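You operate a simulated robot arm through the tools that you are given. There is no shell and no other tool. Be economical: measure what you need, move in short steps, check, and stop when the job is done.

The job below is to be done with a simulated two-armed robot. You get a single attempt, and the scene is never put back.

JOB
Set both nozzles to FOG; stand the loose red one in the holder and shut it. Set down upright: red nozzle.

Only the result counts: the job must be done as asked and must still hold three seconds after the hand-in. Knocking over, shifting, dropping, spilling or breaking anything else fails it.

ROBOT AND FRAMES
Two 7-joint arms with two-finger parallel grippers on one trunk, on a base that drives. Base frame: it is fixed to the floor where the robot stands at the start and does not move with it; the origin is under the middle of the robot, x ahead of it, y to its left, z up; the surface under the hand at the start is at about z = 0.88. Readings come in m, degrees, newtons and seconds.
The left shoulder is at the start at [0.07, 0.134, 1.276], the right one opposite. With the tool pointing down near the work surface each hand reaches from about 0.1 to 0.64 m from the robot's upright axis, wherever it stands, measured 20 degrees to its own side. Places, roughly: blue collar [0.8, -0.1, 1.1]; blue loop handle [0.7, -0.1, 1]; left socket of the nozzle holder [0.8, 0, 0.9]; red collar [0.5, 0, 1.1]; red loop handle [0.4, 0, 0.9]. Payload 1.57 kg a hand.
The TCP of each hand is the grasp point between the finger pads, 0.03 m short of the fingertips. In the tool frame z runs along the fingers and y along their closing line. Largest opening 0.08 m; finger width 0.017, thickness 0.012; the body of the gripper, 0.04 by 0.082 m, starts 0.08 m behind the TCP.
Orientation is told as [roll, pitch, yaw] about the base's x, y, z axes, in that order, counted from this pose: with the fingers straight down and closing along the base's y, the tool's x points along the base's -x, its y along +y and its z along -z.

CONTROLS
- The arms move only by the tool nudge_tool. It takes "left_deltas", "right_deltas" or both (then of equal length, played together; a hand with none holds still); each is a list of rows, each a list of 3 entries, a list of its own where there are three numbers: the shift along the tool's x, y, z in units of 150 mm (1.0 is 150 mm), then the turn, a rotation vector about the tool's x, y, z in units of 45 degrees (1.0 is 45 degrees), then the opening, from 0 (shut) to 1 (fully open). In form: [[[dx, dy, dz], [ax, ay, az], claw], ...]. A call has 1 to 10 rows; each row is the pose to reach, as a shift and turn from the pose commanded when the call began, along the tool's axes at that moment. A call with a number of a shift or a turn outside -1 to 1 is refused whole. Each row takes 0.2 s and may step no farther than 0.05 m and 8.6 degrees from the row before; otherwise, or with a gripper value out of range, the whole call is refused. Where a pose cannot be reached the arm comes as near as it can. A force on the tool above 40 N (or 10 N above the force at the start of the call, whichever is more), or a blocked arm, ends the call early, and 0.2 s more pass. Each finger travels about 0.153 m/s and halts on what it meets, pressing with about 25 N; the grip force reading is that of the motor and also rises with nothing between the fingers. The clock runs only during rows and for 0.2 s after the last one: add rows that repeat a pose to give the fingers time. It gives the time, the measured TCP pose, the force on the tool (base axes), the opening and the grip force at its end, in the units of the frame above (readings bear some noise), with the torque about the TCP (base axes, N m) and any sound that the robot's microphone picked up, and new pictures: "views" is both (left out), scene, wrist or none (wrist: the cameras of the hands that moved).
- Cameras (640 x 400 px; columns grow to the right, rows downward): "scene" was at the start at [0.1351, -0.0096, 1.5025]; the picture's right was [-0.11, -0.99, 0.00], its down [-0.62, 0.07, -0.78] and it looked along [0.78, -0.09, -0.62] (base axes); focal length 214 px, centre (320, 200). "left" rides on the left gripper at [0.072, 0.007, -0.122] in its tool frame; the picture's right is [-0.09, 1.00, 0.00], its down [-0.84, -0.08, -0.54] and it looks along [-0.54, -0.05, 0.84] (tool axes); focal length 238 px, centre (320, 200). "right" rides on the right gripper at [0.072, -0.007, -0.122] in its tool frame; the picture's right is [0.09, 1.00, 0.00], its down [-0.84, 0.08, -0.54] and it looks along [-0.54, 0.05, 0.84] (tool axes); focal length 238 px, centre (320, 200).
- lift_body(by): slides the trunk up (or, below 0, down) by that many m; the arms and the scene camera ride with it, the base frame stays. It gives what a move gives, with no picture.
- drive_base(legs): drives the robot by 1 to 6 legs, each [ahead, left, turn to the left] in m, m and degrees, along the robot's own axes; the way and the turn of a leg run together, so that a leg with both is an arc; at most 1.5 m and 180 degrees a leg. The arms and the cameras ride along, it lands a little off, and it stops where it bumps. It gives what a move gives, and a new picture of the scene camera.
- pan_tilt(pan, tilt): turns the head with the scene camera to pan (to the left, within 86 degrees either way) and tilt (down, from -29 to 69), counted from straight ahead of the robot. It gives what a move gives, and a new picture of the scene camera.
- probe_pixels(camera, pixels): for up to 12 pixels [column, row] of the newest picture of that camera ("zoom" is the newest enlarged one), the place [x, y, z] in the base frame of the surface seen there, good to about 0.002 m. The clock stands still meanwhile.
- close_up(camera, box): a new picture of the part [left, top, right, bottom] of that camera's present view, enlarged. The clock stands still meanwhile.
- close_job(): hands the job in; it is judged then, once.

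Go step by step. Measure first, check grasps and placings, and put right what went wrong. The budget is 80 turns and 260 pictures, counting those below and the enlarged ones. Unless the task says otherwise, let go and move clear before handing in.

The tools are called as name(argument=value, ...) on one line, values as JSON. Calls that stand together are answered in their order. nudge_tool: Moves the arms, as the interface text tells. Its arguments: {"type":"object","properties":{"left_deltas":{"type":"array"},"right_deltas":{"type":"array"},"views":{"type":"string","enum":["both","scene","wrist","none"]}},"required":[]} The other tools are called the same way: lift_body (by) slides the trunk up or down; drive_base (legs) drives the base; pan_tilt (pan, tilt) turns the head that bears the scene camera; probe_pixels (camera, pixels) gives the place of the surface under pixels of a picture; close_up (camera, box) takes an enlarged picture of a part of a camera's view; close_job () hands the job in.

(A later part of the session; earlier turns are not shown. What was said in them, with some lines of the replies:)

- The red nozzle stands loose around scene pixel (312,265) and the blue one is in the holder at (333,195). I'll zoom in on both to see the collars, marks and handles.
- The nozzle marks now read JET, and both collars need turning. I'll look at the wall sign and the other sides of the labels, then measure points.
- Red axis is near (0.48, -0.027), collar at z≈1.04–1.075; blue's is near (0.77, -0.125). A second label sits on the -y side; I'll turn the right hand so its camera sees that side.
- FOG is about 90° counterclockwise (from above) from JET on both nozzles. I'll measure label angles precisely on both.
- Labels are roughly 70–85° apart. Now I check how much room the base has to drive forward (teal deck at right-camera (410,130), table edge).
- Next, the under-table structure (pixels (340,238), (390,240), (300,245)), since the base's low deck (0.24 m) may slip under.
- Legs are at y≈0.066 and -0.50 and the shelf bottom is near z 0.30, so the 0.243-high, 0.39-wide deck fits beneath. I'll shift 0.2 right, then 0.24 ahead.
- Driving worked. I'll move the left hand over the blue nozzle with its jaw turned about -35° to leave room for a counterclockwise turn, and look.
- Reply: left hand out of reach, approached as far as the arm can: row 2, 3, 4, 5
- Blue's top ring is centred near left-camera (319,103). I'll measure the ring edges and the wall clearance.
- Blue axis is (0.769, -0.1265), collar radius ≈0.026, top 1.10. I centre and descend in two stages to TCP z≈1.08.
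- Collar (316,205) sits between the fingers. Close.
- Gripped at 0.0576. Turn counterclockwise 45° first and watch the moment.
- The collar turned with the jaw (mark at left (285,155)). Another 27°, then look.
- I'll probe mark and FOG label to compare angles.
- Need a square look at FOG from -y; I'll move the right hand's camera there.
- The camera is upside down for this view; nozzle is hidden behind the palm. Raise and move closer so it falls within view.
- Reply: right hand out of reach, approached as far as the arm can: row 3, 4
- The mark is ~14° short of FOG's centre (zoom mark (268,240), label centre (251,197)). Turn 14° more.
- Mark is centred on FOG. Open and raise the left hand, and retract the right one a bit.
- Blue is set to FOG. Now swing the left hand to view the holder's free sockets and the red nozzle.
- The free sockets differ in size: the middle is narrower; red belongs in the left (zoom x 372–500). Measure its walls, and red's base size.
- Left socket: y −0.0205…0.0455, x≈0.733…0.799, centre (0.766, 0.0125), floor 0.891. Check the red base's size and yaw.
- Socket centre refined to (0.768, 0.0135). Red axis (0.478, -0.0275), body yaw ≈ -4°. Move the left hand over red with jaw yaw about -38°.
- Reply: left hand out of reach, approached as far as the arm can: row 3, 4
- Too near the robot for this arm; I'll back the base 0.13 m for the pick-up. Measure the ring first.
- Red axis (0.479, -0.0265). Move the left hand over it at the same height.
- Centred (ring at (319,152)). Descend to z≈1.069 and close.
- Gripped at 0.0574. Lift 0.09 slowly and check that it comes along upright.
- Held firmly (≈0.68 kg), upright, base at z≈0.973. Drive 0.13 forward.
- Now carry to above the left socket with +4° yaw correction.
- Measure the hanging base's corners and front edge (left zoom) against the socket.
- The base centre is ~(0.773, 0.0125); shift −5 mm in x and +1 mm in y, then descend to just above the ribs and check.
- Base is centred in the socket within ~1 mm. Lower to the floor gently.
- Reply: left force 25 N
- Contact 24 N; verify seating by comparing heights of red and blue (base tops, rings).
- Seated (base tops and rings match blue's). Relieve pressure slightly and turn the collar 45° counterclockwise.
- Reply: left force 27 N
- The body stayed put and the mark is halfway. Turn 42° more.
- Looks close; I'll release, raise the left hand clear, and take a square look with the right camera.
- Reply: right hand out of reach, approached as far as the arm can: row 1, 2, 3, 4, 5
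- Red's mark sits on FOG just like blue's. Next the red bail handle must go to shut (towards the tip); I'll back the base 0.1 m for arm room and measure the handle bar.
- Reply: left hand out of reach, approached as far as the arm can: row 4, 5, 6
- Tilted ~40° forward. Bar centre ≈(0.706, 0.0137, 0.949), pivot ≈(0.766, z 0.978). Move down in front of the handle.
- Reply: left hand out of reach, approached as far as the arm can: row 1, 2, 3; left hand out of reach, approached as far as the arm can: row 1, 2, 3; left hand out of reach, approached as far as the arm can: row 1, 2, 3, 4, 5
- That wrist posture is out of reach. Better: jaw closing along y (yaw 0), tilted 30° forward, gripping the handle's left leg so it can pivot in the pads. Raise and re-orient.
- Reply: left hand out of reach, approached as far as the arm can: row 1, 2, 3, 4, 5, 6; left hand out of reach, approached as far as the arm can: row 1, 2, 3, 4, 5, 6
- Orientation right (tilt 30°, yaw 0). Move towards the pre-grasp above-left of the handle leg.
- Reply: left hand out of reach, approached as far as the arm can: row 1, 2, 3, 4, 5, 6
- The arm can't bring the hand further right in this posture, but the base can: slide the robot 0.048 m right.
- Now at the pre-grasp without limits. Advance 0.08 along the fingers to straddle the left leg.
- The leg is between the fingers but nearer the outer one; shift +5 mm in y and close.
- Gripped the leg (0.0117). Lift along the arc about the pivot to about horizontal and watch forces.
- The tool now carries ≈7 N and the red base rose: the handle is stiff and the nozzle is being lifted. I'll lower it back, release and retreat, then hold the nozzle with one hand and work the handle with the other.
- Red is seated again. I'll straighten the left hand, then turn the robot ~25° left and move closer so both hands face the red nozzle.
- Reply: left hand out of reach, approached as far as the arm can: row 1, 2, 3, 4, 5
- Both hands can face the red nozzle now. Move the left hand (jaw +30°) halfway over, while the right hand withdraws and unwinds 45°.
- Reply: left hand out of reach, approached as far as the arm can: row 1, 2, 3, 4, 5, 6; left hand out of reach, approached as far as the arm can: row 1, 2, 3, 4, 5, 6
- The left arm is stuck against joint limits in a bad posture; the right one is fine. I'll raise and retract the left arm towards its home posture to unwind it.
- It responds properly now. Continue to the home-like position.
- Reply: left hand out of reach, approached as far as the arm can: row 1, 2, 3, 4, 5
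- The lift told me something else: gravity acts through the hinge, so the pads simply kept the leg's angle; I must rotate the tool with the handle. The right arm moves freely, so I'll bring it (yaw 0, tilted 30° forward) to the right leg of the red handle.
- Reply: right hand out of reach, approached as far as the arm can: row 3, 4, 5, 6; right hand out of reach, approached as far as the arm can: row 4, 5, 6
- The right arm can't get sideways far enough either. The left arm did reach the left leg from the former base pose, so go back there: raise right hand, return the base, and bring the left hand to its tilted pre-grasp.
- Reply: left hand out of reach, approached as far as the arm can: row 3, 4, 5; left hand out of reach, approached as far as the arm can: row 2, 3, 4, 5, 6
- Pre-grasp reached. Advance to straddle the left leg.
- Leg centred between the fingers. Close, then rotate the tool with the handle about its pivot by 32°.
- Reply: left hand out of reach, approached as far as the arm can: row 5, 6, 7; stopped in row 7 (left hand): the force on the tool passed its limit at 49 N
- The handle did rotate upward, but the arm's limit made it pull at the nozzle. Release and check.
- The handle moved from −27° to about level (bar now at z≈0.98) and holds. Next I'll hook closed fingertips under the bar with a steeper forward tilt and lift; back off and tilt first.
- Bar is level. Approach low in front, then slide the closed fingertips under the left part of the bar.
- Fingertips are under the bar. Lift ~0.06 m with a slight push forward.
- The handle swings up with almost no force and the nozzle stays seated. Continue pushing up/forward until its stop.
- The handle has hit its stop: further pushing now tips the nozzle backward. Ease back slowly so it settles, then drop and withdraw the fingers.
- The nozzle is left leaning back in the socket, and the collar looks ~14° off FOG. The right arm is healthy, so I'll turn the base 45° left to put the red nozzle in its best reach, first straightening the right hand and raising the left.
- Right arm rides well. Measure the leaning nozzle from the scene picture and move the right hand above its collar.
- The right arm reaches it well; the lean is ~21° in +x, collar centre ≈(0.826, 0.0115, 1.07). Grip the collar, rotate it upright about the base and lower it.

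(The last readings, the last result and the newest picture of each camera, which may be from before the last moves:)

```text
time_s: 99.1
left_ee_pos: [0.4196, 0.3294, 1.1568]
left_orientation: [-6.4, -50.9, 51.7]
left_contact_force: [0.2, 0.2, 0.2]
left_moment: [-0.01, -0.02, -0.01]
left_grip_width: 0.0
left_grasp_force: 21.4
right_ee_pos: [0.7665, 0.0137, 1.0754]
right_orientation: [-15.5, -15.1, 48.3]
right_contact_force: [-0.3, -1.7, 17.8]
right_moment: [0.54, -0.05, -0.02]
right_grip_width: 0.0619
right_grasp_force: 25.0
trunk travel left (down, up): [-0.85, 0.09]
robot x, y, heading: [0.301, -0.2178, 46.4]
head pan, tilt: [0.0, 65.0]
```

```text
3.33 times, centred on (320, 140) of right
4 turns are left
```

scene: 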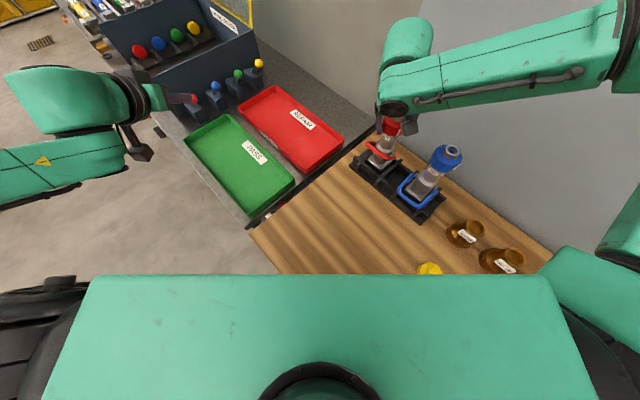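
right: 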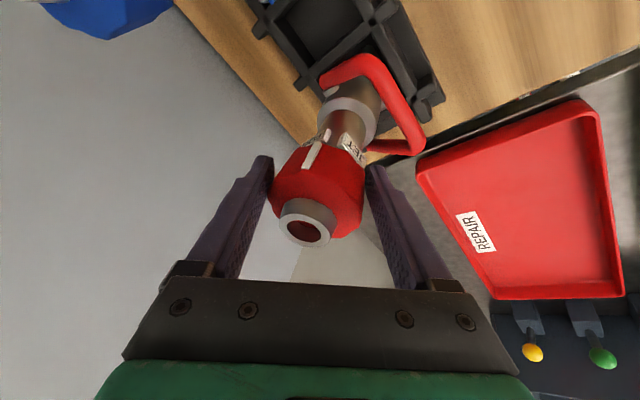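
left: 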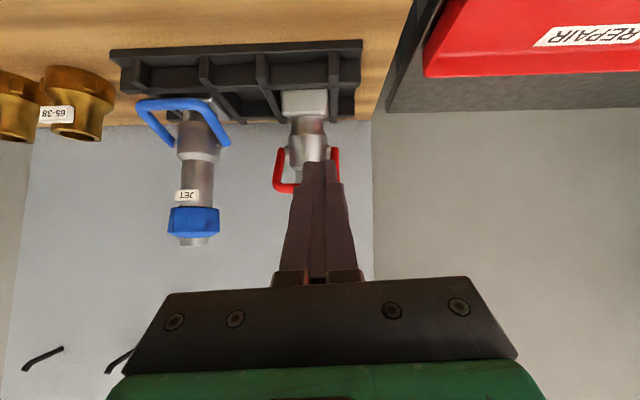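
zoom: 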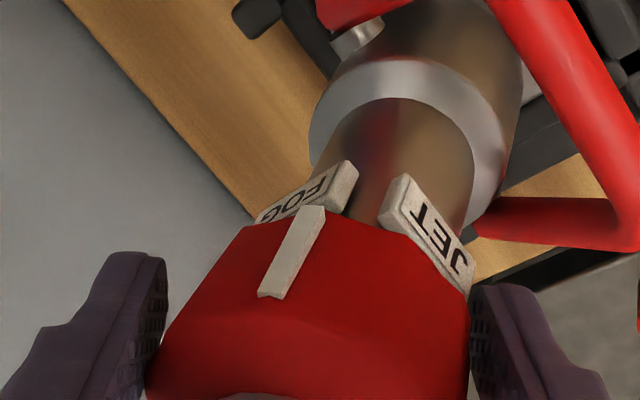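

The nozzle is upright in the socket again with the handle still up. The mark is still ~24° short of FOG; turn the collar that much and look again.

nudge_tool(right_deltas=[[[0, 0, -0.01], [-0.033, -0.035, -0.125], 0.2], [[0, 0, -0.01], [-0.066, -0.069, -0.249], 0.2], [[0, 0, -0.01], [-0.099, -0.104, -0.374], 0.2], [[0, 0, -0.01], [-0.132, -0.138, -0.498], 0.2], [[0, 0, -0.01], [-0.132, -0.138, -0.498], 0.2]], views="wrist")

close_up(camera="right", box=[250, 80, 390, 200])

probe_pixels(camera="zoom", pixels=[[290, 200], [310, 190], [330, 180], [430, 240], [410, 210], [450, 270], [270, 240], [260, 260], [250, 290], [285, 225], [240, 270]])

close_up(camera="scene", box=[365, 110, 415, 160])

```text
time_s: 100.3
left_ee_pos: [0.4194, 0.3292, 1.1567]
left_orientation: [-6.4, -51.1, 51.6]
left_contact_force: [-0.7, 0.1, -0.5]
left_moment: [-0.01, 0.0, -0.01]
left_grip_width: 0.0
left_grasp_force: 21.7
right_ee_pos: [0.7636, 0.0101, 1.0751]
right_orientation: [-15.6, -14.8, 72.4]
right_contact_force: [5.5, -3.8, 29.3]
right_moment: [0.4, -0.17, -0.07]
right_grip_width: 0.0618
right_grasp_force: 24.6
trunk travel left (down, up): [-0.85, 0.09]
robot x, y, heading: [0.2995, -0.2178, 46.4]
head pan, tilt: [0.0, 65.0]
```

right: 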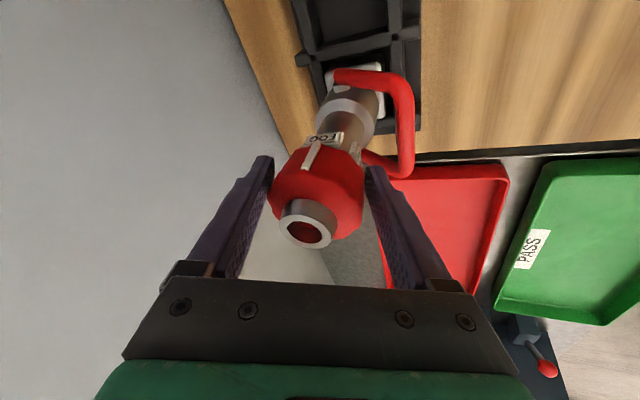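

```text
3.33 times, centred on (320, 140) of right
```

zoom: 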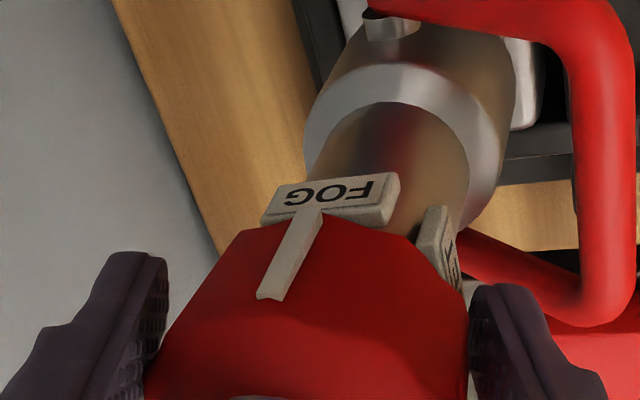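

```text
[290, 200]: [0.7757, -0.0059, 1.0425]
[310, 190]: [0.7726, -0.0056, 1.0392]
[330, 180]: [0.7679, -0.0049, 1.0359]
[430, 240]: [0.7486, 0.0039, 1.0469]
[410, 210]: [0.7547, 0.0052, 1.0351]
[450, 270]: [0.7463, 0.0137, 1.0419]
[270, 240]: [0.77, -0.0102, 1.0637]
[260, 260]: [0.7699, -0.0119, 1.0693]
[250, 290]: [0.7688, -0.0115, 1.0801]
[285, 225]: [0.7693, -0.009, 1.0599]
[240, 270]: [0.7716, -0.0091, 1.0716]
```

```text
8.00 times, centred on (390, 135) of scene
3 turns are left
```

zoom: 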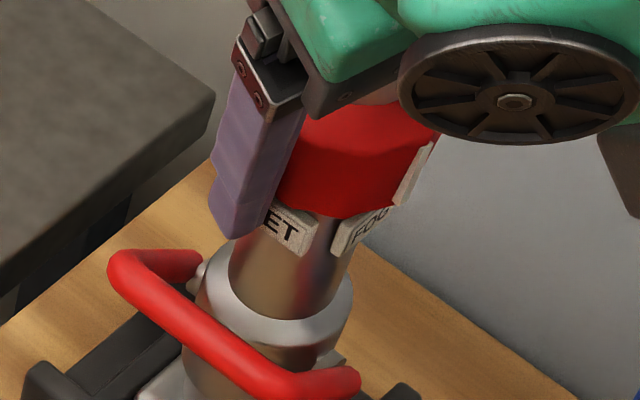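

The mark now sits on FOG. Relieve pressure, open, withdraw along the fingers and verify.

nudge_tool(right_deltas=[[[0, 0, -0.025], [0, 0, 0], 0.2], [[0, 0, -0.025], [0, 0, 0], 0.85], [[0, 0, -0.025], [0, 0, 0], 1], [[0, 0, -0.025], [0, 0, 0], 1], [[0, 0, -0.15], [0, 0, 0], 1], [[0, 0, -0.35], [0, 0, 0], 1], [[0, 0, -0.6], [0, 0, 0], 1], [[0, 0, -0.85], [0, 0, 0], 1], [[0, 0, -0.98], [0, 0, 0], 1]], views="both")

close_up(camera="scene", box=[345, 95, 445, 195])

close_up(camera="right", box=[270, 20, 400, 150])

probe_pixels(camera="scene", pixels=[[388, 125], [393, 118], [385, 135], [382, 142], [378, 150], [376, 160], [371, 165], [383, 163], [390, 163], [446, 152], [425, 185]])

```text
time_s: 102.3
left_ee_pos: [0.4212, 0.3304, 1.1545]
left_orientation: [-6.4, -51.0, 51.7]
left_contact_force: [1.0, 0.0, 0.0]
left_moment: [-0.01, -0.01, 0.0]
left_grip_width: 0.0
left_grasp_force: 22.0
right_ee_pos: [0.7155, -0.0076, 1.2086]
right_orientation: [-15.5, -14.5, 72.2]
right_contact_force: [0.2, -0.2, 0.3]
right_moment: [0.0, -0.02, 0.02]
right_grip_width: 0.08
right_grasp_force: 0.1
trunk travel left (down, up): [-0.85, 0.09]
robot x, y, heading: [0.2963, -0.2181, 46.5]
head pan, tilt: [0.0, 65.0]
```

scene: 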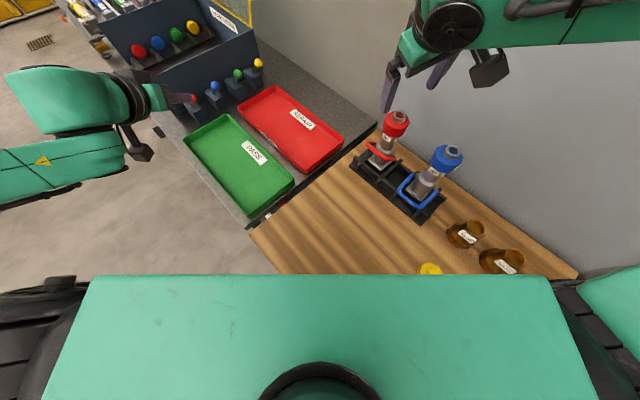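
right: 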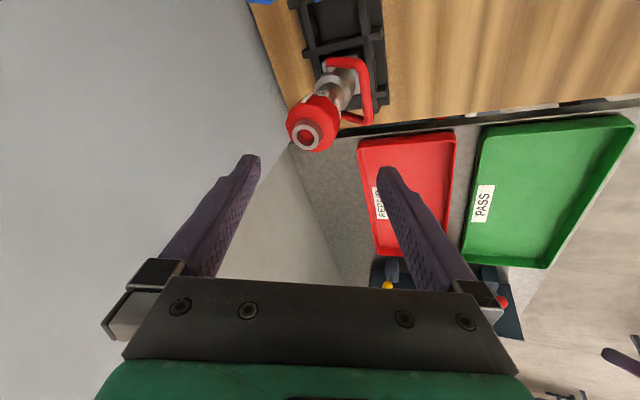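

```text
4.00 times, centred on (395, 145) of scene
```

zoom: 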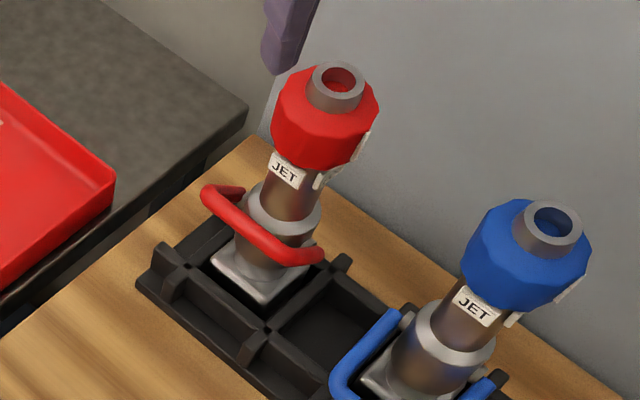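

```text
3.08 times, centred on (335, 85) of right
```

zoom: 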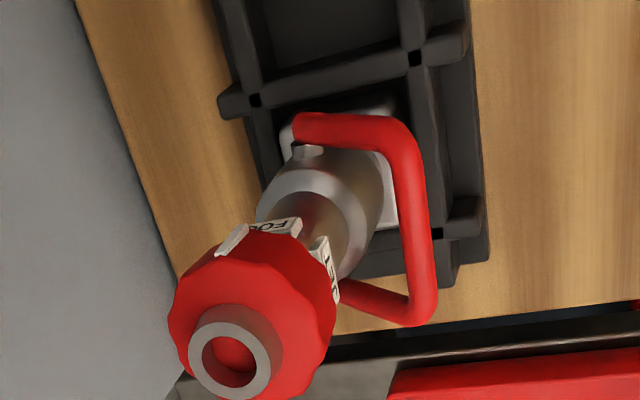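

```text
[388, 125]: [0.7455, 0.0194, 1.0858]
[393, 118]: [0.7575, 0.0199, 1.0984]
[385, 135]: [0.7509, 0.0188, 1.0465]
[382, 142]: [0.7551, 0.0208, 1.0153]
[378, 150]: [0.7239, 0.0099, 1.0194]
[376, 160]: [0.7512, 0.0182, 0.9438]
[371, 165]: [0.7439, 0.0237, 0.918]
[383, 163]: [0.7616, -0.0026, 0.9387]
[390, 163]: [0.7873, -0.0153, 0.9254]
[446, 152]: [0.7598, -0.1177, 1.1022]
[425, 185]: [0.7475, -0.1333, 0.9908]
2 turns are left
```

Red looks seated, upright and shut; I'll verify the collar angle in 3D using the current enlarged view (mark (232,240), FOG (275,227), tip ring).

probe_pixels(camera="zoom", pixels=[[240, 232], [232, 240], [225, 248], [257, 229], [275, 226], [297, 222], [322, 250], [333, 285], [196, 350], [264, 358], [232, 329], [230, 389]])

close_up(camera="right", box=[295, 80, 345, 125])

```text
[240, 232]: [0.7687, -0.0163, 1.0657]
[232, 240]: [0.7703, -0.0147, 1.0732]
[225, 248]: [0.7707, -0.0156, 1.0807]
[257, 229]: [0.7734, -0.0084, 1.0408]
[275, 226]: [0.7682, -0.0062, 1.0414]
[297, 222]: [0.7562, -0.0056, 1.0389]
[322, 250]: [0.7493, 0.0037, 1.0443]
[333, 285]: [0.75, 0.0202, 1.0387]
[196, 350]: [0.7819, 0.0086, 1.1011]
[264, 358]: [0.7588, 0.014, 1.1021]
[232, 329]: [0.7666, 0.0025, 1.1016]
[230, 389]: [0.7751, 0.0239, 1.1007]
```

```text
8.89 times, centred on (320, 102) of right
1 turns are left
```

zoom: 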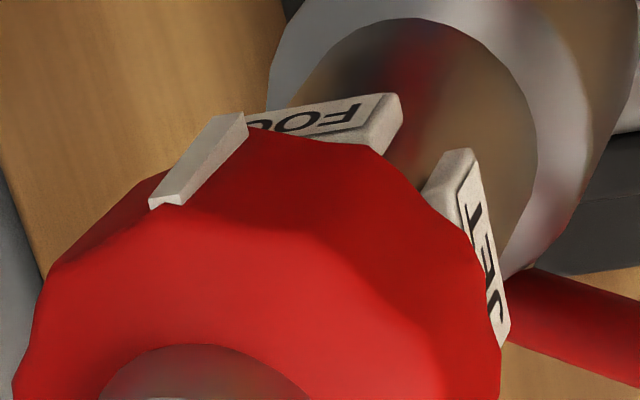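

The mark measures about 269° around the nozzle's axis and FOG about 263–270°, so the collar is on FOG to within roughly 6°. The red nozzle is seated upright with its handle up against the stop. Both hands are clear, so I'm handing in.

close_job()

```text
The job is handed in.
```

I've handed the job in: both nozzles are set to FOG, and the red one stands upright in the holder's left socket. Its handle is swung up towards the tip until it met its stop.

- **Shut position:** nothing on the nozzle marks shut. I took it to be handle-forward, as on real nozzles.
- **Red collar:** its mark measures up to about 6° past the middle of the FOG label. The blue mark looked centred on FOG.
- **Nozzle tipped:** pushing the handle home left the red nozzle leaning back about 20° in its socket and turned its collar. I stood it up again, reset the collar and checked both. I saw nothing else move.
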